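You operate a simulated robot arm through the tools that you are given. There is no shell and no other tool.

Carry out the task below with a simulated robot arm. There is one attempt and no reset: what you move stays moved.

JOB
Set the rule's slider to the white tube's length and lock it.
Fine: it lies on the yellow trestle. Slider out to 50, tube along the rule, slider up till the tube meets the stop; tighten the thumb knob.

The check looks at the end state, three seconds after you hand in, the way a careful person would. Anything else that was tipped, shoved, dropped, spilled or broken makes it a failure.

ROBOT AND FRAMES
A 6-joint arm with a two-finger gripper, fixed in place. Base frame: the origin is at the foot of the arm, x ahead of it, y to its left, z up. Units: m, rad, N and s.
It reaches about 1.298 m from its shoulder. Its first joint turns from -2.601 to 2.601 rad. Payload 1.57 kg.
Tool frame: the origin (TCP) lies between the finger pads and is the grasp point; the fingertips stand 0.021 m ahead of it; z points along the fingers, y is the line along which they close. Largest opening 0.07 m; the body of the gripper starts 0.05 m behind the TCP.
Orientation is that of the tool frame in the base frame, as [roll, pitch, yaw] about the fixed x, y, z axes, in that order (R = Rz(yaw) Ry(pitch) Rx(roll)). With the fingers straight down and closing along the base's y, the tool's x points along the base's -x, its y along +y and its z along -z.

CONTROLS
- The arm moves only by the tool servo_tool. Its argument "increments" is a list of rows, each a list of 6 numbers: the shift along the tool's x, y, z in units of 100 mm (1.0 is 100 mm), then the turn, a rotation vector about the tool's x, y, z in units of 180 degrees (1.0 is 180 degrees). In form: [[tx, ty, tz, wx, wy, wz], ...]. A call has 1 to 20 rows; each row is the pose to reach, as a shift and turn from the pose commanded when the call began, along the tool's axes at that moment. "grip" is the finger opening in m, from 0 to 0.07, set as the call begins (left out, the last holds). A call with a number of a shift or a turn outside -1 to 1 is refused whole. Rows are played at 5 a second. More than 0.05 m and 0.15 rad between two rows, or a gripper value outside its range, and nothing of the call is played. A pose out of reach is approached as far as the arm can. The call stops where the force on the tool passes 70 N (or 10 N more than at its start, if that is more) or the arm is blocked; 0.2 s more then pass. The fingers move at their own pace and stop on an object; they squeeze with about 22 N. The grip force told is the motor's: it shows also when the fingers shut on nothing. Time passes only in rows, and 0.2 s behind the last, so rows that repeat a pose let the fingers close. It gives the time, the measured TCP pose, the force on the tool (base axes), the opening and the grip force at its end, in the units of the frame above (readings bear some noise), with the torque about the TCP (base axes, N m) and any sound that the robot's microphone picked up.
- Cameras (640 x 400 px; columns grow to the right, rows downward): "scene" is fixed at [0.3996, -0.6507, 1.3302]; the picture's right is [0.94, -0.35, 0.00], its down [-0.12, -0.32, -0.94] and it looks along [0.33, 0.88, -0.34] (base axes); focal length 319 px, centre (320, 200). "wrist" rides on the gripper at [0.079, 0.004, -0.081] in the tool frame; the picture's right is [-0.05, 1.00, 0.00], its down [-0.67, -0.04, -0.75] and it looks along [-0.74, -0.04, 0.67] (tool axes); focal length 256 px, centre (320, 200). There is no depth. A picture from a camera that has moved, and an enlarged one, comes with that camera's place and axes in the base frame and with its lens.
- camera(camera): a new picture of that camera. It takes no simulated time.
- slide_trunk(by): slides the trunk up (or, below 0, down) by that many m; the arm rides with it, the base frame stays. It gives what a move gives, with no picture.
- enlarge(camera, box): a new picture of the part [left, top, right, bottom] of that camera's present view, enlarged. It takes no simulated time.
- job_done(): hands the job in; it is judged then, once.

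Nothing tells you positions but the pictures and the camera data. Unless the task says otherwise, let go and move clear before handing in.

The tools are called after "Emit:" as name(argument=value, ...) on one line, values as JSON. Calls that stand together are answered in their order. servo_tool: Moves the arm, as the interface text tells. Its arguments: {"type":"object","properties":{"increments":{"type":"array","items":{"type":"array","items":{"type":"number"}}},"grip":{"type":"number"}},"required":["increments"]} The other tools are called the same way: slide_trunk (by) slides the trunk up or down; camera (camera) takes a picture; enlarge (camera, box) takes an enlarged picture of a part of a camera's view; job_done () hands the job in.

At the start:

```text
time_s: 0.0
position: [0.4688, 0.3982, 1.1373]
tcp_rot: [-3.141, -0.001, -3.141]
ft_force: [0.1, -0.7, 0.0]
moment: [0.0, 0.03, 0.02]
width: 0.0699
gripper_force: 0.0
trunk travel left (down, up): [-0.819, 0.151]
```

scene: 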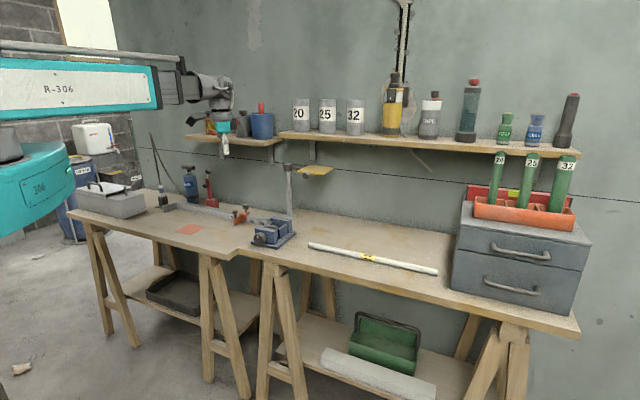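
wrist: 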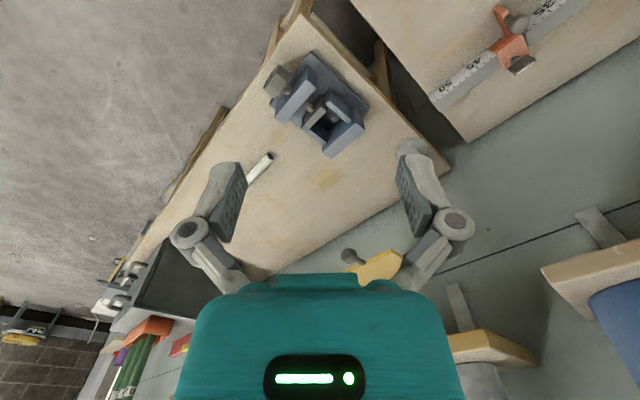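

The bench shows a white tube lying on the right part of the bench, a vise, and a rule with a red slider on the left part. I'll look closer before I move anything.

Emit:
enlarge(camera="scene", box=[60, 160, 300, 310])

Emit:
enlarge(camera="scene", box=[140, 180, 300, 280])

Emit:
enlarge(camera="scene", box=[280, 160, 600, 360])

Emit:
enlarge(camera="wrist", box=[400, 0, 640, 150])

```text
2.67 times, centred on (180, 235) of scene
camera zoom: at [0.3996, -0.6507, 1.3302], right [0.94, -0.35, 0.0], down [-0.12, -0.32, -0.94], along [0.33, 0.88, -0.34], focal length 850 px, centre (693, 107)
```

zoom: 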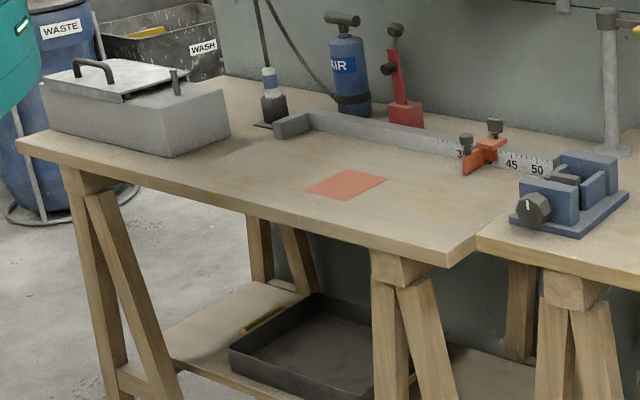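

```text
4.00 times, centred on (220, 230) of scene
camera zoom: at [0.3996, -0.6507, 1.3302], right [0.94, -0.35, 0.0], down [-0.12, -0.32, -0.94], along [0.33, 0.88, -0.34], focal length 1275 px, centre (720, 80)
```

zoom: 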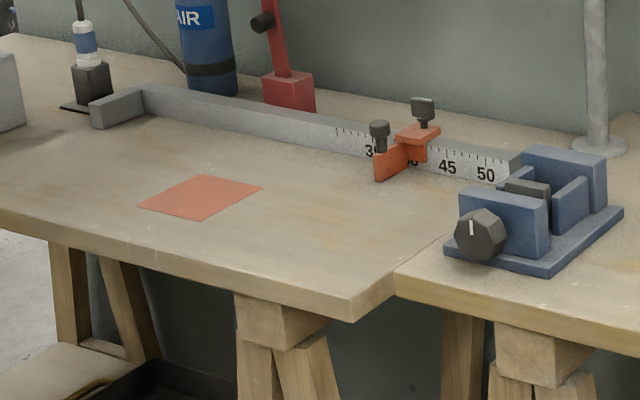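

```text
2.00 times, centred on (440, 260) of scene
camera zoom: at [0.3996, -0.6507, 1.3302], right [0.94, -0.35, 0.0], down [-0.12, -0.32, -0.94], along [0.33, 0.88, -0.34], focal length 638 px, centre (80, 80)
```

zoom: 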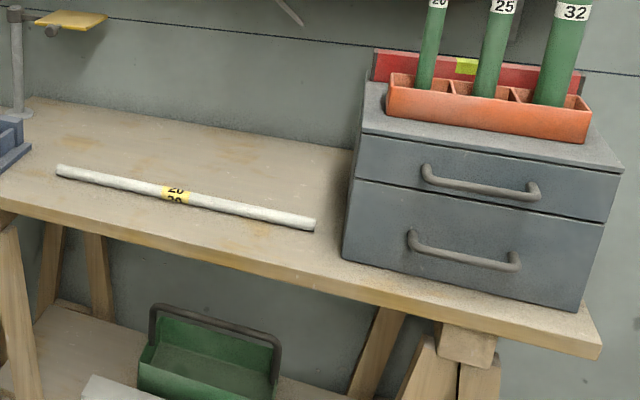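

```text
2.67 times, centred on (520, 75) of wrist
camera zoom: at [0.3908, 0.4022, 1.2169], right [0.05, 1.0, 0.0], down [0.67, -0.04, 0.75], along [0.74, -0.04, -0.67], focal length 683 px, centre (-213, 533)
```

zoom: 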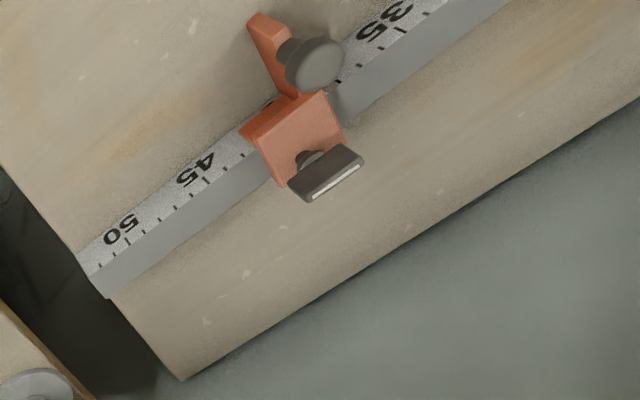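

The rule lies on the left board, running from a stop at about (0.22, 0.96) to a free end at about (0.63, 0.60). Its slider is near 40, and the tube lies on the right board from about (0.74, 0.37) to (1.07, 0.06). I'll bring the wrist camera over the slider to study it and its knobs.

Emit:
servo_tool(increments=[[0, 0.15, 0.1, 0, 0, -0.038], [0, 0.3, 0.25, 0, 0, -0.076], [0, 0.45, 0.4, 0, 0, -0.114], [0, 0.6, 0.55, 0, 0, -0.152], [0, 0.75, 0.7, 0, 0, -0.19], [0, 0.9, 0.8, 0, 0, -0.228], [0, 1.0, 0.9, 0, 0, -0.267]], grip=0.07)

```text
time_s: 1.6
position: [0.4761, 0.5002, 1.1378]
tcp_rot: [-3.141, 0.001, -2.299]
ft_force: [0.6, 0.1, 0.1]
moment: [-0.01, 0.01, 0.03]
width: 0.0702
gripper_force: 0.1
out of reach, approached as far as the arm can: row 1, 2, 3, 4, 5, 6, 7
trunk travel left (down, up): [-0.819, 0.151]
```

The arm couldn't go lower from this trunk height, so the trunk has to come down. Nothing is near the tool, so I'll slide it down and look.

Emit:
slide_trunk(by=-0.12)

Emit:
camera(camera="scene")

Emit:
camera(camera="wrist")

```text
time_s: 3.1
position: [0.4755, 0.5007, 1.0182]
tcp_rot: [3.14, 0.001, -2.303]
ft_force: [0.7, 0.3, 0.4]
moment: [0.0, -0.02, 0.0]
width: 0.07
gripper_force: 0.0
trunk travel left (down, up): [-0.699, 0.271]
```

```text
taken
```

scene: 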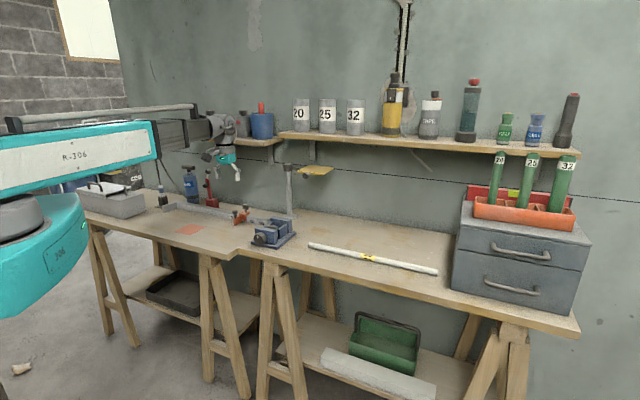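

```text
taken
camera wrist: at [0.4203, 0.444, 1.097], right [-0.71, 0.71, 0.0], down [0.47, 0.47, 0.75], along [0.53, 0.53, -0.67], focal length 256 px, centre (320, 200)
```

wrist: 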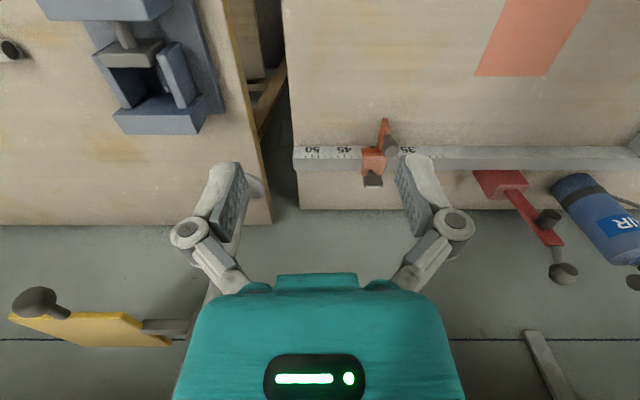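

The rule runs at about -45° in the base frame, with the slider near (0.53, 0.68) and both knobs on it. I'll move in above it for a close view.

Emit:
servo_tool(increments=[[-0.3, 0.2, 0.0, 0, 0, 0.005], [-0.6, 0.4, 0.0, 0, 0, 0.01], [-0.9, 0.6, 0.0, 0, 0, 0.017]])

Emit:
slide_trunk(by=-0.08)

Emit:
camera(camera="wrist")

```text
time_s: 3.9
position: [0.4938, 0.6092, 1.0169]
tcp_rot: [3.14, 0.001, -2.356]
ft_force: [-0.4, -0.5, 0.0]
moment: [0.01, 0.02, -0.02]
width: 0.0702
gripper_force: 0.0
trunk travel left (down, up): [-0.699, 0.271]
```

```text
time_s: 5.1
position: [0.4918, 0.6077, 0.9371]
tcp_rot: [-3.14, 0.0, -2.356]
ft_force: [0.0, -0.3, -0.3]
moment: [-0.01, 0.0, 0.01]
width: 0.0702
gripper_force: 0.0
trunk travel left (down, up): [-0.619, 0.351]
```

```text
taken
camera wrist: at [0.4335, 0.555, 1.0169], right [-0.67, 0.74, 0.0], down [0.5, 0.45, 0.75], along [0.55, 0.5, -0.67], focal length 256 px, centre (320, 200)
```

wrist: 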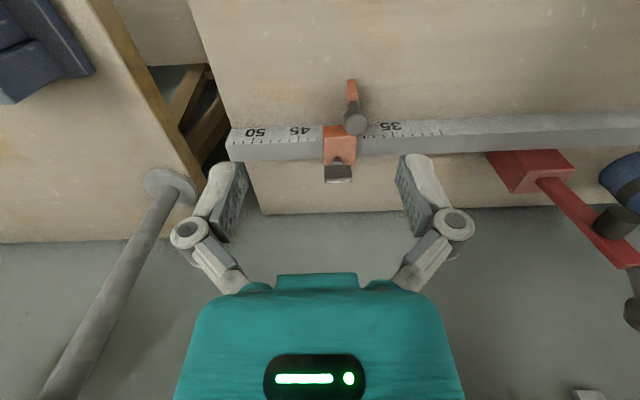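

Emit:
enlarge(camera="wrist", box=[260, 70, 420, 200])

Emit:
enlarge(camera="scene", box=[210, 190, 290, 240])

```text
3.08 times, centred on (340, 135) of wrist
camera zoom: at [0.4335, 0.555, 1.0169], right [-0.67, 0.74, 0.0], down [0.5, 0.45, 0.75], along [0.55, 0.5, -0.67], focal length 788 px, centre (258, 400)
```

zoom: 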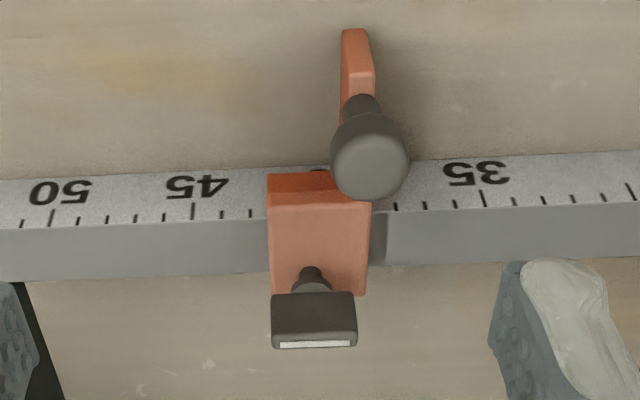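

```text
8.00 times, centred on (250, 215) of scene
camera zoom: at [0.3996, -0.6507, 1.3302], right [0.94, -0.35, 0.0], down [-0.12, -0.32, -0.94], along [0.33, 0.88, -0.34], focal length 2550 px, centre (880, 80)
```

zoom: 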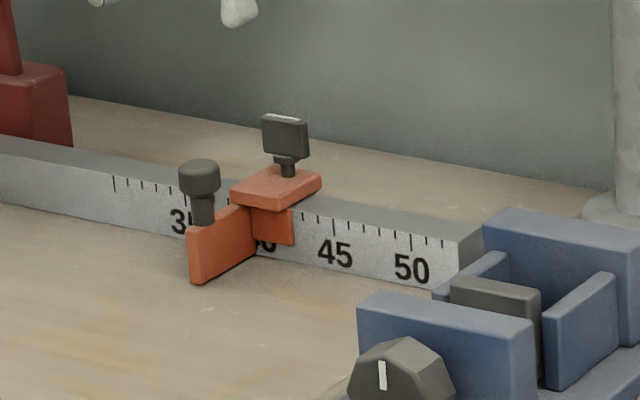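

The slider has a mushroom handle on its projecting jaw, at about (0.50, 0.66), and a flat wing knob with a white edge on the saddle, which is the lock. I'll centre the gripper over the handle and drop partway, checking whether the arm can lower itself here.

Emit:
servo_tool(increments=[[-0.2, 0.15, 0.0, 0, 0, 0.0], [-0.43, 0.29, 0.0, 0, 0, 0.001], [-0.43, 0.29, 0.2, 0, 0, 0.001], [-0.43, 0.29, 0.5, 0, 0, 0.001]])

Emit:
camera(camera="wrist")

```text
time_s: 6.1
position: [0.5032, 0.6602, 0.9374]
tcp_rot: [3.141, -0.001, -2.36]
ft_force: [0.7, 1.4, 0.1]
moment: [-0.03, 0.03, -0.01]
width: 0.0698
gripper_force: 0.1
out of reach, approached as far as the arm can: row 3, 4
trunk travel left (down, up): [-0.619, 0.351]
```

```text
taken
camera wrist: at [0.4452, 0.6069, 1.0169], right [-0.67, 0.75, 0.0], down [0.5, 0.44, 0.75], along [0.56, 0.5, -0.67], focal length 256 px, centre (320, 200)
```

wrist: 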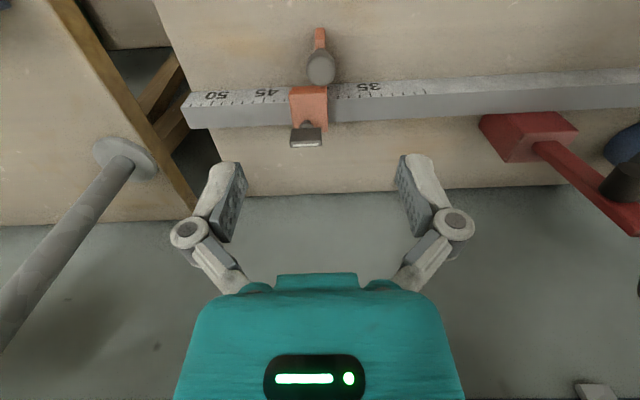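

The arm refuses to go lower than its present height relative to the trunk. I'll test whether it can go up from here, so I can gain vertical freedom by lowering the trunk.

Emit:
servo_tool(increments=[[0, 0, -0.2, 0, 0, 0], [0, 0, -0.4, 0, 0, 0], [0, 0, -0.7, 0, 0, 0], [0, 0, -1.0, 0, 0, 0], [0, 0, -1.0, 0, 0, 0]])

Emit:
camera(camera="scene")

```text
time_s: 7.3
position: [0.5045, 0.6605, 0.9373]
tcp_rot: [-3.14, 0.0, -2.36]
ft_force: [-0.3, 0.2, -1.0]
moment: [0.01, 0.0, 0.0]
width: 0.07
gripper_force: 0.1
out of reach, approached as far as the arm can: row 1, 2, 3, 4, 5
trunk travel left (down, up): [-0.619, 0.351]
```

```text
taken
```

scene: 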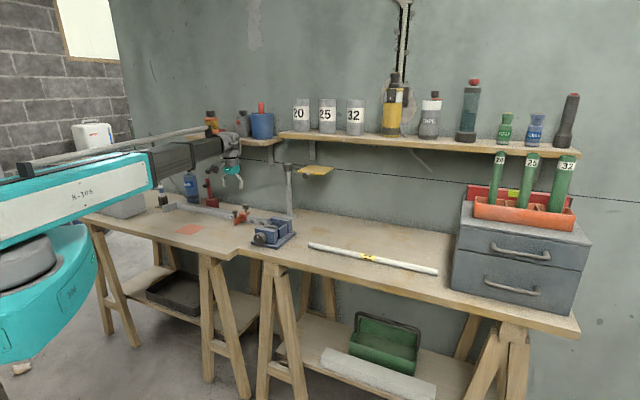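

The boom only moves vertically through the trunk, so I'll use the trunk for height and the servo for the plane. I'll zoom on the handle to centre on it exactly.

Emit:
enlarge(camera="wrist", box=[240, 0, 400, 100])

```text
4.00 times, centred on (320, 50) of wrist
camera zoom: at [0.4452, 0.6069, 1.0169], right [-0.67, 0.75, 0.0], down [0.5, 0.44, 0.75], along [0.56, 0.5, -0.67], focal length 1024 px, centre (320, 800)
```

zoom: 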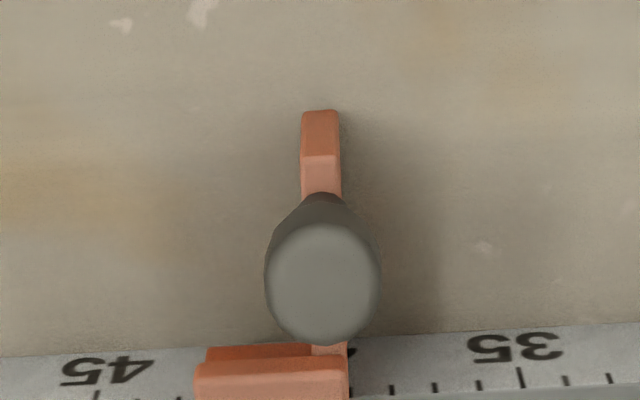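

The handle is centred within 3 mm; its cap is about 21 mm across and the jaw is about 8 mm thick. I'll correct those 3 mm and lower with the trunk so the fingers straddle the cap.

Emit:
servo_tool(increments=[[0.03, 0.0, 0.0, 0, 0, 0]])

Emit:
slide_trunk(by=-0.1)

Emit:
camera(camera="wrist")

Emit:
enlarge(camera="scene", box=[190, 150, 310, 250])

```text
time_s: 7.7
position: [0.5035, 0.6568, 0.9389]
tcp_rot: [3.141, 0.0, -2.359]
ft_force: [0.4, 0.0, -0.1]
moment: [-0.04, 0.01, 0.01]
width: 0.07
gripper_force: 0.0
trunk travel left (down, up): [-0.619, 0.351]
```

```text
time_s: 9.0
position: [0.5023, 0.6577, 0.8374]
tcp_rot: [3.141, 0.001, -2.359]
ft_force: [-0.4, 0.7, -0.2]
moment: [0.01, 0.01, 0.02]
width: 0.0704
gripper_force: 0.1
trunk travel left (down, up): [-0.519, 0.451]
```

```text
taken
camera wrist: at [0.4436, 0.6041, 0.9169], right [-0.67, 0.75, 0.0], down [0.5, 0.44, 0.75], along [0.56, 0.5, -0.67], focal length 256 px, centre (320, 200)
```

wrist: 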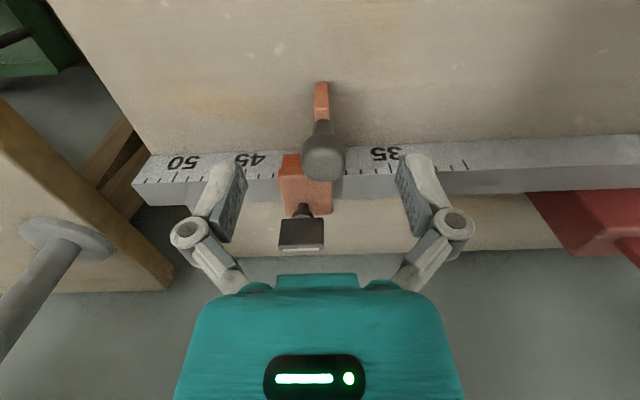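

```text
4.00 times, centred on (250, 200) of scene
camera zoom: at [0.3996, -0.6507, 1.3302], right [0.94, -0.35, 0.0], down [-0.12, -0.32, -0.94], along [0.33, 0.88, -0.34], focal length 1275 px, centre (600, 200)
```

zoom: 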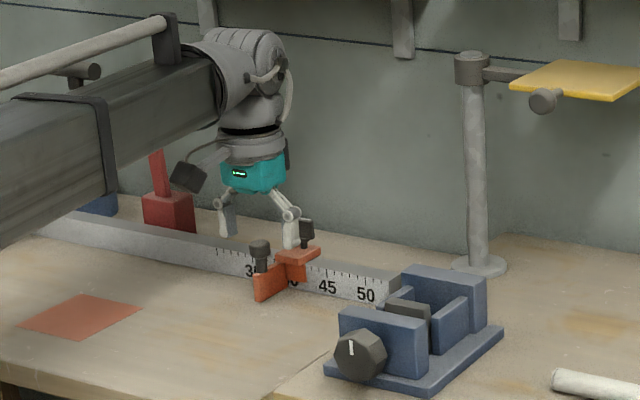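

The handle sits right between the fingers. I'll lower the last 22 mm, look, and then close.

Emit:
slide_trunk(by=-0.021)

Emit:
camera(camera="wrist")

Emit:
enlarge(camera="scene", box=[220, 180, 300, 240])

```text
time_s: 9.7
position: [0.5018, 0.6572, 0.8166]
tcp_rot: [-3.141, 0.0, -2.358]
ft_force: [0.4, 0.1, 0.2]
moment: [0.02, 0.01, 0.0]
width: 0.0701
gripper_force: 0.0
trunk travel left (down, up): [-0.498, 0.472]
```

```text
taken
camera wrist: at [0.4436, 0.6041, 0.8959], right [-0.67, 0.75, 0.0], down [0.5, 0.44, 0.75], along [0.56, 0.5, -0.67], focal length 256 px, centre (320, 200)
```

wrist: 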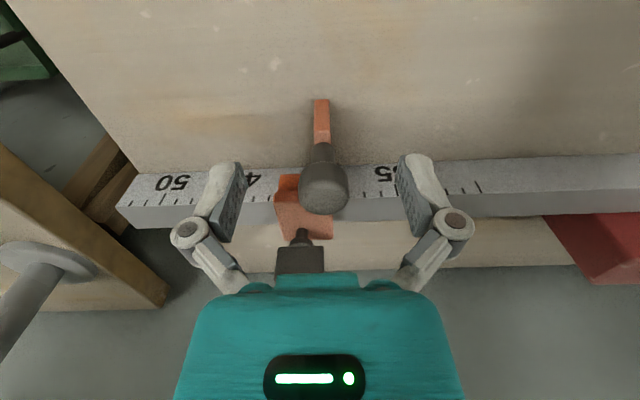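

```text
6.67 times, centred on (260, 210) of scene
camera zoom: at [0.3996, -0.6507, 1.3302], right [0.94, -0.35, 0.0], down [-0.12, -0.32, -0.94], along [0.33, 0.88, -0.34], focal length 2125 px, centre (720, 133)
```

zoom: 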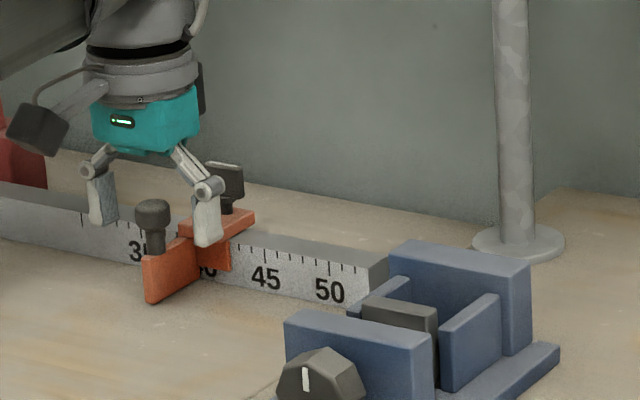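

The handle is between the pads with no contact force. I'll close on it now.

Emit:
servo_tool(increments=[[0, 0, 0, 0, 0, 0], [0, 0, 0, 0, 0, 0], [0, 0, 0, 0, 0, 0], [0, 0, 0, 0, 0, 0], [0, 0, 0, 0, 0, 0]], grip=0.012)

Emit:
camera(camera="wrist")

```text
time_s: 10.9
position: [0.5024, 0.6569, 0.8169]
tcp_rot: [3.141, 0.003, -2.359]
ft_force: [0.5, 2.0, 6.3]
moment: [-0.05, 0.01, -0.01]
width: 0.0206
gripper_force: 32.0
trunk travel left (down, up): [-0.498, 0.472]
```

```text
taken
camera wrist: at [0.4436, 0.604, 0.8962], right [-0.67, 0.75, 0.0], down [0.5, 0.44, 0.75], along [0.56, 0.5, -0.67], focal length 256 px, centre (320, 200)
```

wrist: 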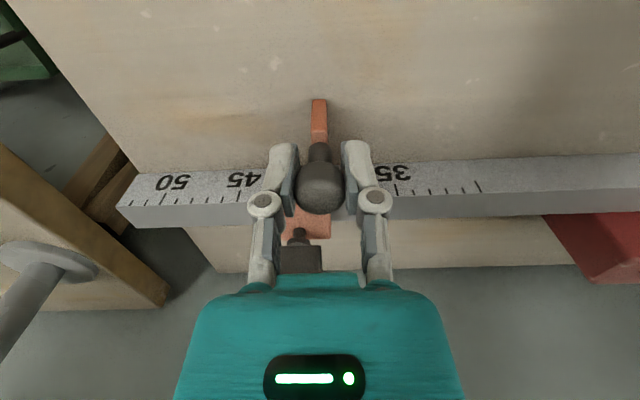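

The handle is held at 20.6 mm. I'll make a gentle test drag of 10 mm toward 50 to see whether the slider runs free.

Emit:
servo_tool(increments=[[0, -0.03, 0, 0, 0, 0], [0, -0.06, 0, 0, 0, 0], [0, -0.1, 0, 0, 0, 0]])

Emit:
camera(camera="wrist")

```text
time_s: 11.7
position: [0.5095, 0.649, 0.8173]
tcp_rot: [-3.141, 0.003, -2.36]
ft_force: [2.5, 5.6, 9.2]
moment: [-0.07, 0.13, 0.01]
width: 0.0203
gripper_force: 32.0
trunk travel left (down, up): [-0.498, 0.472]
```

```text
taken
camera wrist: at [0.4509, 0.5966, 0.8961], right [-0.67, 0.75, 0.0], down [0.5, 0.44, 0.75], along [0.56, 0.5, -0.67], focal length 256 px, centre (320, 200)
```

wrist: 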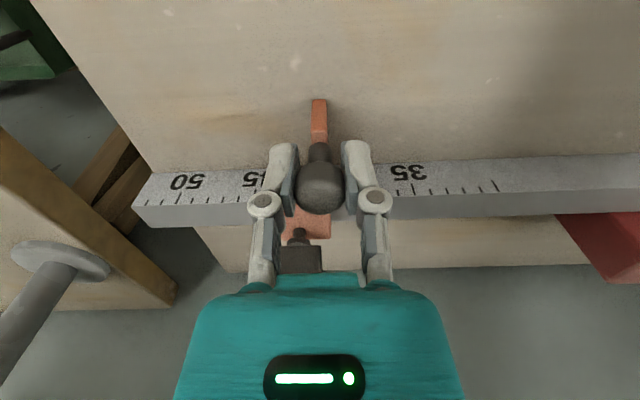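

The slider runs free with low force. I'll carry it on about 100 mm, out to roughly 50.

Emit:
servo_tool(increments=[[0, -0.12, 0, 0, 0, 0], [0, -0.25, 0, 0, 0, 0], [0, -0.4, 0, 0, 0, 0], [0, -0.55, 0, 0, 0, 0], [0, -0.7, 0, 0, 0, 0], [0, -0.85, 0, 0, 0, 0], [0, -0.98, 0, 0, 0, 0]])

Emit:
camera(camera="wrist")

Emit:
enlarge(camera="scene", box=[220, 180, 300, 240])

```text
time_s: 13.3
position: [0.5776, 0.5799, 0.8146]
tcp_rot: [3.14, 0.002, -2.359]
ft_force: [13.6, 13.0, 13.3]
moment: [0.07, -0.05, -0.01]
width: 0.0206
gripper_force: 31.7
trunk travel left (down, up): [-0.498, 0.472]
```

```text
taken
camera wrist: at [0.5195, 0.527, 0.8955], right [-0.67, 0.75, 0.0], down [0.5, 0.44, 0.75], along [0.56, 0.5, -0.67], focal length 256 px, centre (320, 200)
```

wrist: 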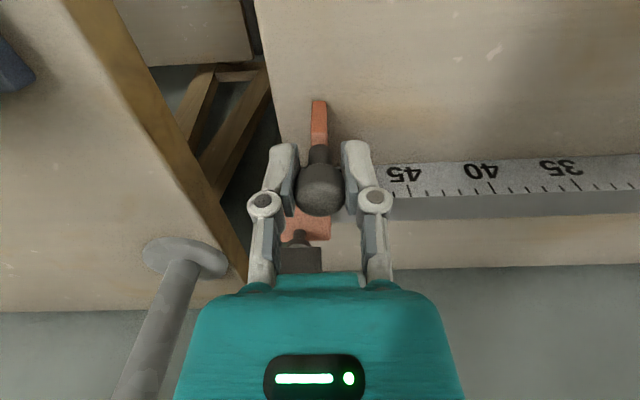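

```text
6.67 times, centred on (260, 210) of scene
camera zoom: at [0.3996, -0.6507, 1.3302], right [0.94, -0.35, 0.0], down [-0.12, -0.32, -0.94], along [0.33, 0.88, -0.34], focal length 2125 px, centre (720, 133)
```

zoom: 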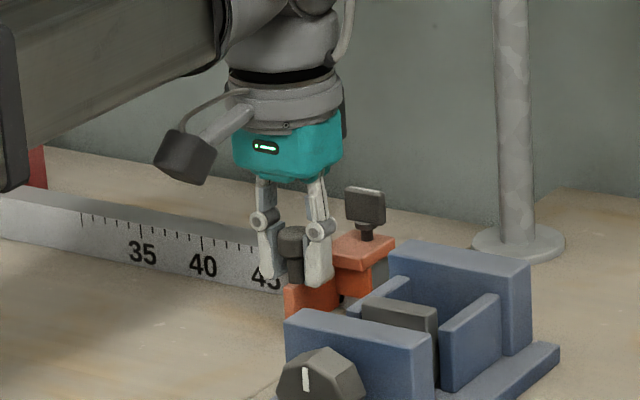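

The slider now reads about 50. I'll let go of the handle and rise clear, then go over to look at the tube.

Emit:
servo_tool(increments=[[0, 0, 0, 0, 0, 0], [0, 0, 0, 0, 0, 0], [0, 0, 0, 0, 0, 0]], grip=0.05)

Emit:
slide_trunk(by=0.15)

Emit:
camera(camera="wrist")

Emit:
enlarge(camera="scene", box=[220, 180, 300, 240])

```text
time_s: 14.1
position: [0.5772, 0.5788, 0.8155]
tcp_rot: [3.141, 0.001, -2.359]
ft_force: [0.5, -0.1, -0.5]
moment: [0.01, 0.01, 0.01]
width: 0.0499
gripper_force: 0.0
trunk travel left (down, up): [-0.498, 0.472]
```

```text
time_s: 15.8
position: [0.5776, 0.5783, 0.9661]
tcp_rot: [3.141, 0.001, -2.36]
ft_force: [0.6, 0.1, -0.9]
moment: [-0.01, 0.05, -0.03]
width: 0.0498
gripper_force: 0.1
trunk travel left (down, up): [-0.648, 0.322]
```

```text
taken
camera wrist: at [0.5189, 0.5266, 1.0458], right [-0.67, 0.75, 0.0], down [0.5, 0.44, 0.75], along [0.56, 0.5, -0.67], focal length 256 px, centre (320, 200)
```

wrist: 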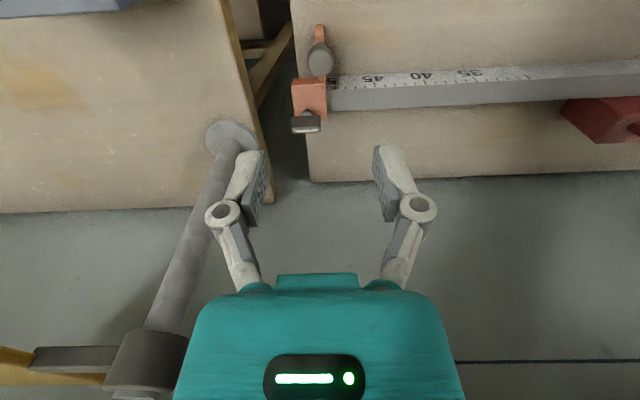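

```text
6.67 times, centred on (260, 210) of scene
camera zoom: at [0.3996, -0.6507, 1.3302], right [0.94, -0.35, 0.0], down [-0.12, -0.32, -0.94], along [0.33, 0.88, -0.34], focal length 2125 px, centre (720, 133)
```

zoom: 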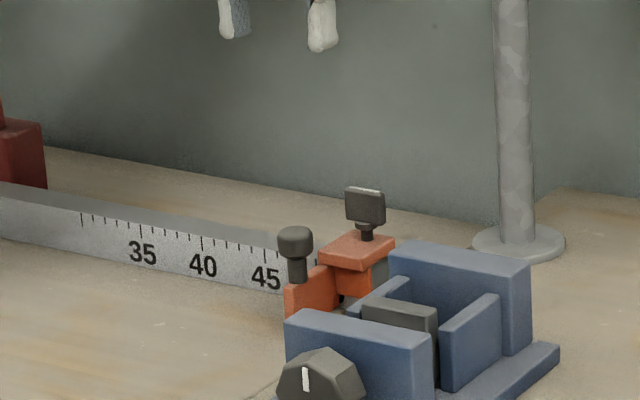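

The slider is at 50 and free of the gripper. I'll now travel along the bench toward the tube, passing well in front of the pole and plate, turning the wrist on the way.

Emit:
servo_tool(increments=[[0, -0.33, 0, 0, 0, 0], [0, -0.66, 0, 0, 0, 0], [0, -1.0, 0, 0, 0, 0]])

Emit:
servo_tool(increments=[[0, -0.33, 0, 0, 0, 0], [0, -0.66, 0, 0, 0, 0], [0, -1.0, 0, 0, 0, 0]])

Emit:
camera(camera="scene")

Emit:
camera(camera="wrist")

```text
time_s: 16.6
position: [0.6477, 0.5092, 0.9667]
tcp_rot: [3.141, 0.001, -2.359]
ft_force: [0.4, 0.0, 0.2]
moment: [-0.02, -0.02, 0.01]
width: 0.0498
gripper_force: 0.2
trunk travel left (down, up): [-0.648, 0.322]
```

```text
time_s: 17.6
position: [0.7065, 0.4471, 0.9674]
tcp_rot: [3.127, 0.001, -2.345]
ft_force: [-19.0, 18.1, 0.4]
moment: [-0.99, -1.06, 0.41]
width: 0.0499
gripper_force: 0.1
trunk travel left (down, up): [-0.648, 0.322]
stopped in row 3: the force on the tool passed its limit at 76 N (the readings are from after the stop); the commanded pose is now the measured one
```

```text
taken
```

scene: 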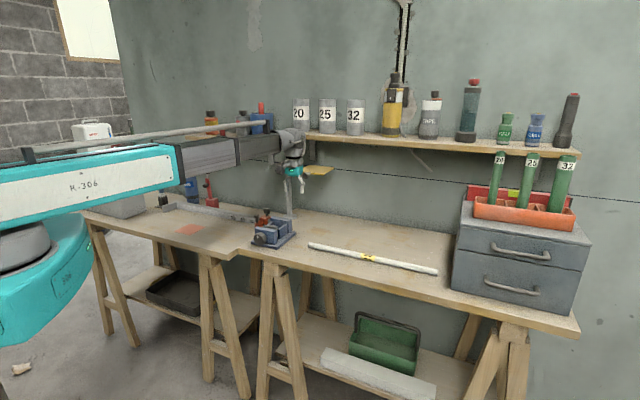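

```text
taken
camera wrist: at [0.6496, 0.3922, 1.0465], right [-0.68, 0.74, 0.02], down [0.5, 0.44, 0.74], along [0.54, 0.51, -0.67], focal length 256 px, centre (320, 200)
```

wrist: 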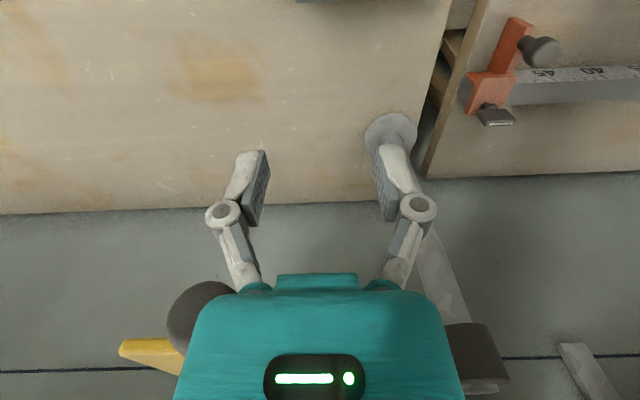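

The gripper body has run into something: the round knob below the yellow plate, which stands much nearer to my path than I reckoned. I'm backing straight off the way I came, then checking whether the stand moved.

Emit:
servo_tool(increments=[[0, 0.1, 0, 0, 0, 0], [0, 0.3, 0, 0, 0, 0], [0, 0.5, 0, 0, 0, 0]])

Emit:
enlarge(camera="scene", box=[220, 130, 360, 260])

Emit:
camera(camera="wrist")

```text
time_s: 18.4
position: [0.6747, 0.4769, 0.9649]
tcp_rot: [3.129, 0.0, -2.347]
ft_force: [-0.6, -0.1, -0.7]
moment: [-0.01, -0.01, -0.03]
width: 0.05
gripper_force: 0.0
trunk travel left (down, up): [-0.648, 0.322]
```

```text
3.08 times, centred on (290, 195) of scene
camera zoom: at [0.3996, -0.6507, 1.3302], right [0.94, -0.35, 0.0], down [-0.12, -0.32, -0.94], along [0.33, 0.88, -0.34], focal length 981 px, centre (412, 215)
```

zoom: 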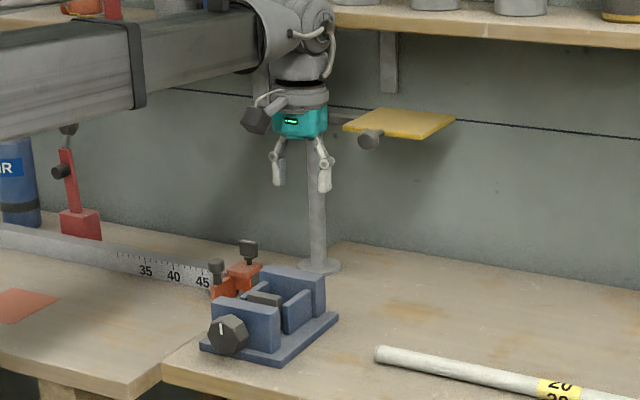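

```text
taken
camera wrist: at [0.6183, 0.4226, 1.0459], right [-0.67, 0.74, 0.01], down [0.5, 0.44, 0.75], along [0.54, 0.51, -0.67], focal length 256 px, centre (320, 200)
```

wrist: 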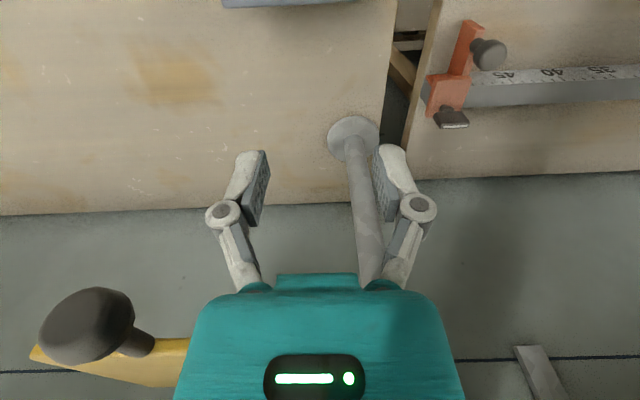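

The stand appears not to have shifted: the foot and knob are at the same pixels as before. I'll compare at higher zoom to be sure, and move away toward the base side before going on.

Emit:
servo_tool(increments=[[0.3, 0, 0, 0.001, 0, 0.001], [0.65, 0, 0, 0.003, 0, 0.003], [1.0, 0.0, 0, 0.004, 0, 0.004]])

Emit:
enlarge(camera="scene", box=[220, 180, 300, 240])

Emit:
enlarge(camera="scene", box=[190, 150, 310, 250])

Emit:
enlarge(camera="scene", box=[270, 150, 350, 200])

Emit:
camera(camera="wrist")

```text
time_s: 19.2
position: [0.6063, 0.4055, 0.9666]
tcp_rot: [3.14, 0.002, -2.362]
ft_force: [-0.5, 0.7, -0.7]
moment: [0.01, -0.01, 0.0]
width: 0.0501
gripper_force: 0.0
out of reach, approached as far as the arm can: row 3
trunk travel left (down, up): [-0.648, 0.322]
```

```text
6.67 times, centred on (260, 210) of scene
camera zoom: at [0.3996, -0.6507, 1.3302], right [0.94, -0.35, 0.0], down [-0.12, -0.32, -0.94], along [0.33, 0.88, -0.34], focal length 2125 px, centre (720, 133)
```

zoom: 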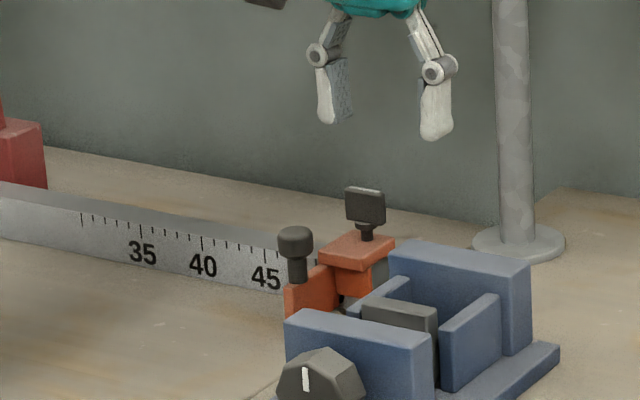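

```text
4.00 times, centred on (250, 200) of scene
camera zoom: at [0.3996, -0.6507, 1.3302], right [0.94, -0.35, 0.0], down [-0.12, -0.32, -0.94], along [0.33, 0.88, -0.34], focal length 1275 px, centre (600, 200)
```

zoom: 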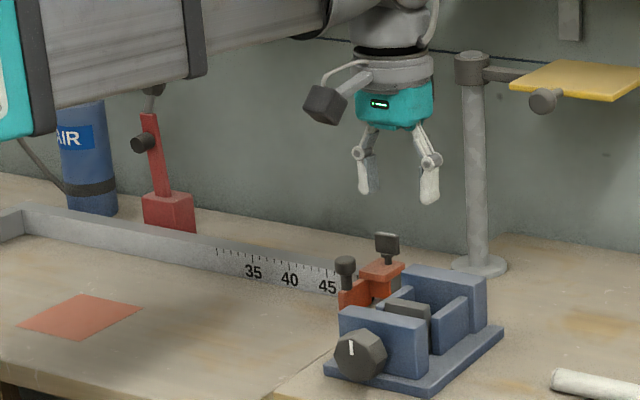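

```text
8.00 times, centred on (310, 175) of scene
camera zoom: at [0.3996, -0.6507, 1.3302], right [0.94, -0.35, 0.0], down [-0.12, -0.32, -0.94], along [0.33, 0.88, -0.34], focal length 2550 px, centre (400, 400)
```

zoom: 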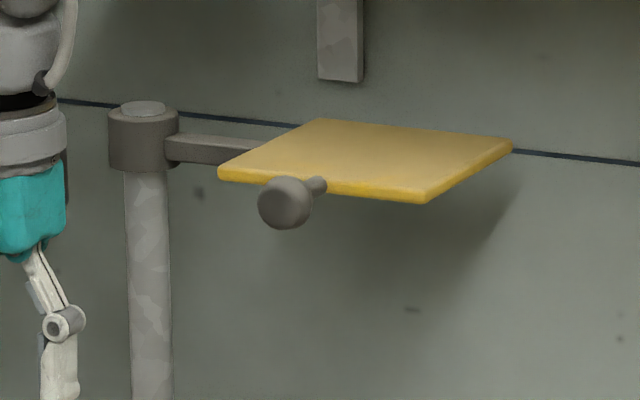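

```text
taken
camera wrist: at [0.5461, 0.3528, 1.0459], right [-0.67, 0.75, 0.0], down [0.5, 0.44, 0.75], along [0.56, 0.5, -0.67], focal length 256 px, centre (320, 200)
```

wrist: 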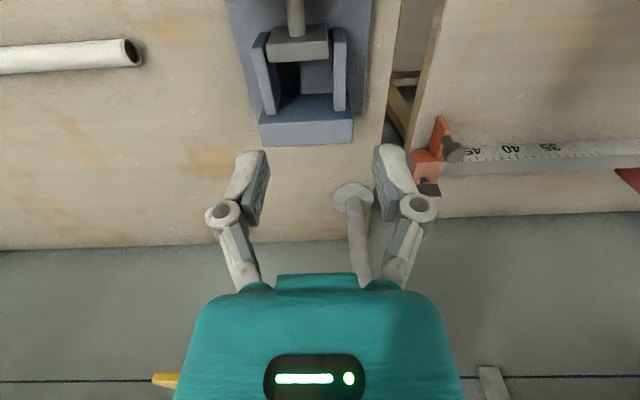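

The stand, plate and knob match the earlier pictures exactly, so the bump shifted nothing. The right board and tube are higher than I first took them (tube axis about z 0.81, from about (0.71, 0.29) to (1.01, -0.01)), and I'll go there along a path 12 cm clear of the knob.

Emit:
servo_tool(increments=[[0.02, -0.33, 0, 0, 0, 0], [0.04, -0.66, 0, 0, 0, 0], [0.07, -1.0, 0, 0, 0, 0]])

Emit:
servo_tool(increments=[[0, -0.33, 0, 0, 0, 0], [0, -0.66, 0, 0, 0, 0], [0, -1.0, 0, 0, 0, 0]])

Emit:
servo_tool(increments=[[0, -0.1, 0, 0, 0, 0.045], [0, -0.2, 0, 0, 0, 0.09], [0, -0.3, 0, 0, 0, 0.135], [0, -0.4, 0, 0, 0, 0.18], [0, -0.5, 0, 0, 0, 0.225], [0, -0.6, 0, 0, 0, 0.27], [0, -0.7, 0, 0, 0, 0.315], [0, -0.8, 0, 0, 0, 0.36], [0, -0.9, 0, 0, 0, 0.405], [0, -1.0, 0, 0, 0, 0.45], [0, -1.0, 0, 0, 0, 0.495]])

Emit:
camera(camera="wrist")

Emit:
camera(camera="scene")

```text
time_s: 20.0
position: [0.6706, 0.3316, 0.9674]
tcp_rot: [3.139, -0.001, -2.359]
ft_force: [0.2, 0.5, -0.4]
moment: [0.0, -0.02, -0.04]
width: 0.05
gripper_force: 0.1
trunk travel left (down, up): [-0.648, 0.322]
```

```text
time_s: 20.8
position: [0.7406, 0.2612, 0.9664]
tcp_rot: [3.139, 0.0, -2.358]
ft_force: [-0.3, 0.8, 0.1]
moment: [0.04, 0.02, 0.01]
width: 0.0498
gripper_force: 0.1
trunk travel left (down, up): [-0.648, 0.322]
```

```text
time_s: 23.2
position: [0.8138, 0.1891, 0.9671]
tcp_rot: [3.141, -0.002, 2.366]
ft_force: [-0.4, -0.5, -0.2]
moment: [-0.01, 0.0, 0.04]
width: 0.05
gripper_force: 0.0
out of reach, approached as far as the arm can: row 5, 7
trunk travel left (down, up): [-0.648, 0.322]
```

```text
taken
camera wrist: at [0.7597, 0.247, 1.046], right [0.74, 0.68, 0.0], down [0.45, -0.49, 0.74], along [0.5, -0.55, -0.67], focal length 256 px, centre (320, 200)
```

wrist: 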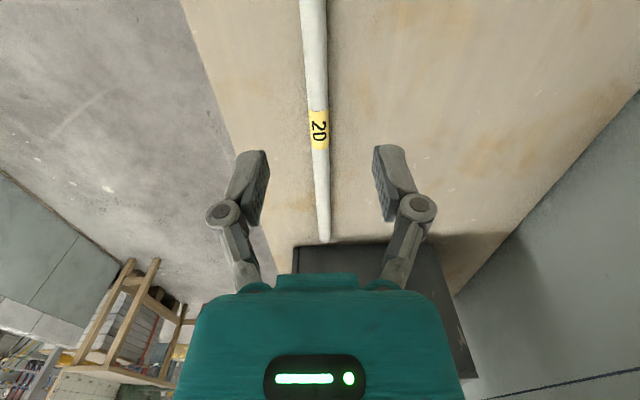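

```text
taken
```

scene: 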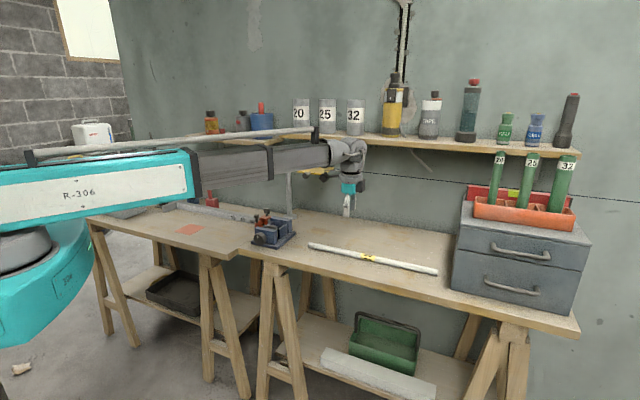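

The tube's yellow label marks its middle, at about (0.854, 0.142), and its direction is about -45.5°. I'll centre over the label and square up, then lower most of the way.

Emit:
servo_tool(increments=[[-0.2, -0.015, 0, 0, 0, 0.002], [-0.4, -0.03, 0, 0, 0, 0.004], [-0.62, -0.047, 0, 0, 0, 0.006]])

Emit:
slide_trunk(by=-0.09)

Emit:
camera(camera="wrist")

Emit:
enlarge(camera="scene", box=[300, 160, 460, 290])

```text
time_s: 24.0
position: [0.8539, 0.1427, 0.9662]
tcp_rot: [3.141, -0.003, 2.349]
ft_force: [0.5, 1.1, -0.1]
moment: [-0.04, -0.01, -0.02]
width: 0.0501
gripper_force: 0.1
trunk travel left (down, up): [-0.648, 0.322]
```

```text
time_s: 25.3
position: [0.8533, 0.1426, 0.8753]
tcp_rot: [3.141, 0.0, 2.349]
ft_force: [0.4, 1.0, 0.3]
moment: [0.02, 0.04, 0.04]
width: 0.0501
gripper_force: 0.1
trunk travel left (down, up): [-0.558, 0.412]
```

```text
taken
camera wrist: at [0.8017, 0.2024, 0.956], right [0.75, 0.66, 0.0], down [0.44, -0.5, 0.74], along [0.49, -0.56, -0.67], focal length 256 px, centre (320, 200)
```

wrist: 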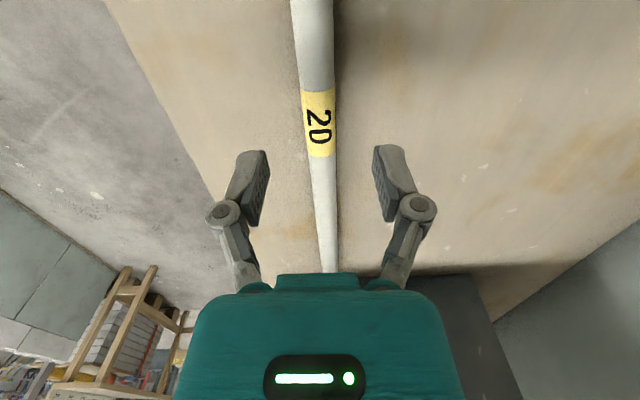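

```text
3.08 times, centred on (380, 225) of scene
camera zoom: at [0.3996, -0.6507, 1.3302], right [0.94, -0.35, 0.0], down [-0.12, -0.32, -0.94], along [0.33, 0.88, -0.34], focal length 981 px, centre (135, 123)
```

zoom: 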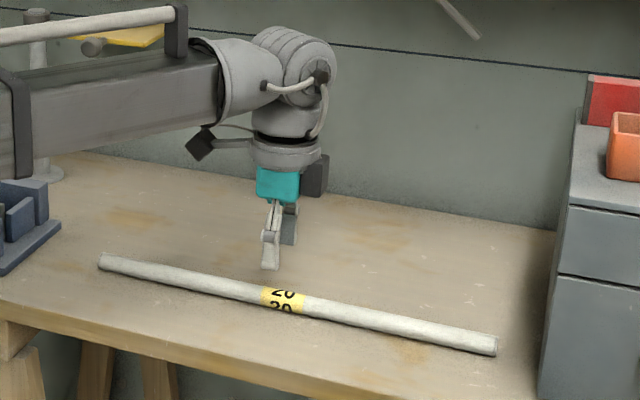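

The fingers straddle the tube evenly. I'll lower in steps, watching for contact with the board.

Emit:
slide_trunk(by=-0.035)

Emit:
enlarge(camera="scene", box=[340, 205, 400, 265])

Emit:
camera(camera="wrist")

```text
time_s: 26.1
position: [0.8549, 0.1426, 0.8405]
tcp_rot: [3.141, -0.003, 2.35]
ft_force: [-0.4, 0.1, 0.1]
moment: [0.0, -0.03, -0.04]
width: 0.0499
gripper_force: 0.1
trunk travel left (down, up): [-0.523, 0.447]
```

```text
6.67 times, centred on (370, 235) of scene
camera zoom: at [0.3996, -0.6507, 1.3302], right [0.94, -0.35, 0.0], down [-0.12, -0.32, -0.94], along [0.33, 0.88, -0.34], focal length 2125 px, centre (-13, -33)
```

zoom: 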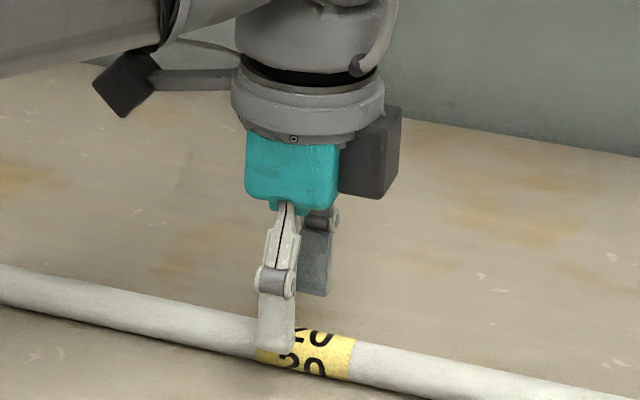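

```text
taken
camera wrist: at [0.8017, 0.2024, 0.921], right [0.75, 0.66, 0.0], down [0.44, -0.5, 0.74], along [0.49, -0.56, -0.67], focal length 256 px, centre (320, 200)
```

wrist: 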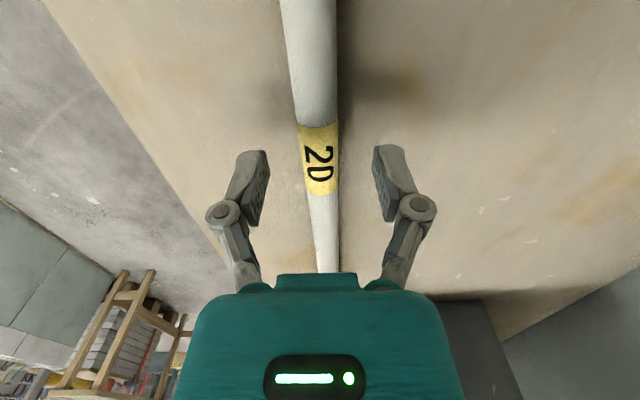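

Emit:
slide_trunk(by=-0.008)

Emit:
enlarge(camera="wrist", box=[200, 60, 440, 220])

Emit:
enlarge(camera="scene", box=[340, 215, 400, 275])

```text
time_s: 26.6
position: [0.8534, 0.143, 0.8348]
tcp_rot: [3.141, -0.002, 2.35]
ft_force: [-0.5, 0.0, -0.7]
moment: [0.02, -0.01, -0.07]
width: 0.05
gripper_force: 0.1
trunk travel left (down, up): [-0.515, 0.455]
```

```text
2.50 times, centred on (320, 140) of wrist
camera zoom: at [0.8017, 0.2024, 0.913], right [0.75, 0.66, 0.0], down [0.44, -0.5, 0.74], along [0.49, -0.56, -0.67], focal length 640 px, centre (320, 350)
```

zoom: 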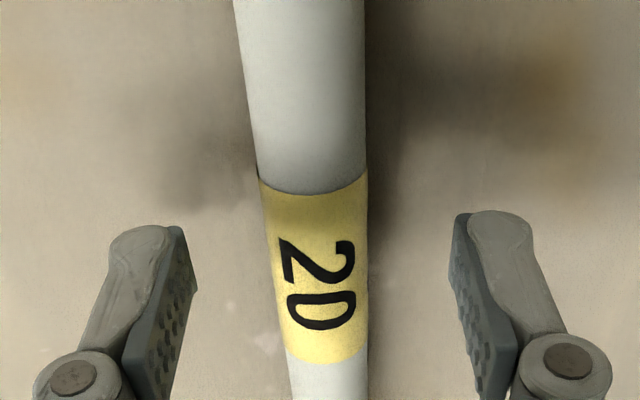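

```text
6.67 times, centred on (370, 245) of scene
camera zoom: at [0.3996, -0.6507, 1.3302], right [0.94, -0.35, 0.0], down [-0.12, -0.32, -0.94], along [0.33, 0.88, -0.34], focal length 2125 px, centre (-13, -100)
```

zoom: 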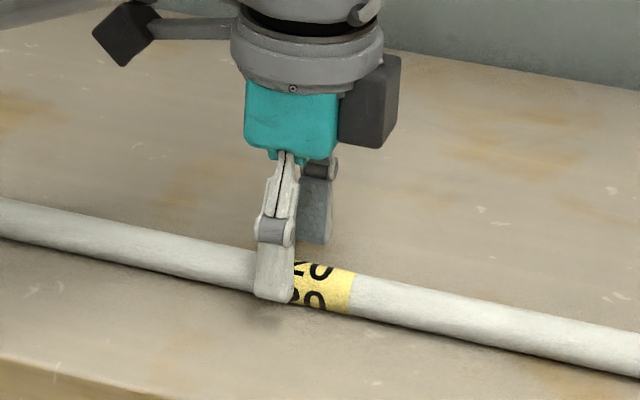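

Emit:
servo_tool(increments=[[-0.06, 0.0, 0, 0, 0, 0]])

Emit:
slide_trunk(by=-0.005)

Emit:
enlarge(camera="scene", box=[350, 235, 390, 275])

```text
time_s: 27.0
position: [0.858, 0.1401, 0.8334]
tcp_rot: [3.141, -0.002, 2.348]
ft_force: [0.9, -0.1, 0.4]
moment: [0.01, 0.03, -0.01]
width: 0.0499
gripper_force: 0.1
trunk travel left (down, up): [-0.515, 0.455]
```

```text
time_s: 27.6
position: [0.8585, 0.1391, 0.8295]
tcp_rot: [3.141, -0.002, 2.348]
ft_force: [0.5, 0.0, 0.0]
moment: [0.0, -0.03, 0.0]
width: 0.05
gripper_force: 0.0
trunk travel left (down, up): [-0.51, 0.46]
```

```text
10.00 times, centred on (370, 255) of scene
camera zoom: at [0.3996, -0.6507, 1.3302], right [0.94, -0.35, 0.0], down [-0.12, -0.32, -0.94], along [0.33, 0.88, -0.34], focal length 3187 px, centre (-180, -350)
```

zoom: 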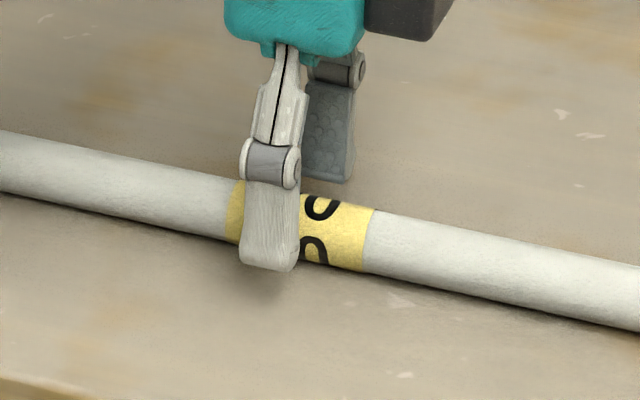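

The fingertips are level with the tube's axis (about z 0.808). The board is roughly a centimetre lower, so I'll go down 6 mm more and close.

Emit:
slide_trunk(by=-0.006)

Emit:
servo_tool(increments=[[0, 0, 0, 0, 0, 0], [0, 0, 0, 0, 0, 0], [0, 0, 0, 0, 0, 0], [0, 0, 0, 0, 0, 0]], grip=0.01)

Emit:
camera(camera="wrist")

Emit:
enlarge(camera="scene", box=[300, 215, 450, 295])

```text
time_s: 28.1
position: [0.8575, 0.1396, 0.8228]
tcp_rot: [-3.141, -0.001, 2.348]
ft_force: [-0.1, 0.4, -1.0]
moment: [0.0, 0.0, 0.02]
width: 0.0499
gripper_force: 0.1
trunk travel left (down, up): [-0.504, 0.466]
```

```text
time_s: 29.1
position: [0.8591, 0.1399, 0.8218]
tcp_rot: [3.139, -0.001, 2.35]
ft_force: [-0.6, 0.6, 1.3]
moment: [0.0, 0.03, 0.0]
width: 0.0187
gripper_force: 22.1
trunk travel left (down, up): [-0.504, 0.466]
```

```text
taken
camera wrist: at [0.8061, 0.1983, 0.9021], right [0.75, 0.66, 0.0], down [0.44, -0.5, 0.74], along [0.49, -0.56, -0.67], focal length 256 px, centre (320, 200)
```

wrist: 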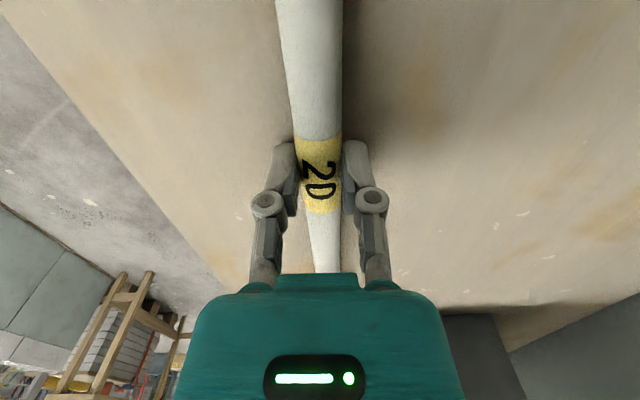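

```text
4.27 times, centred on (375, 255) of scene
camera zoom: at [0.3996, -0.6507, 1.3302], right [0.94, -0.35, 0.0], down [-0.12, -0.32, -0.94], along [0.33, 0.88, -0.34], focal length 1360 px, centre (85, -35)
```

zoom: 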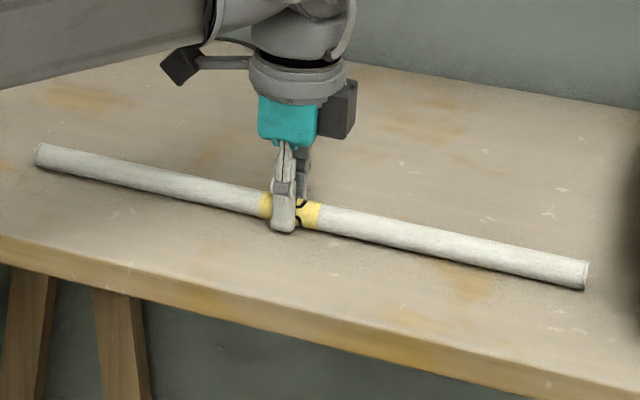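

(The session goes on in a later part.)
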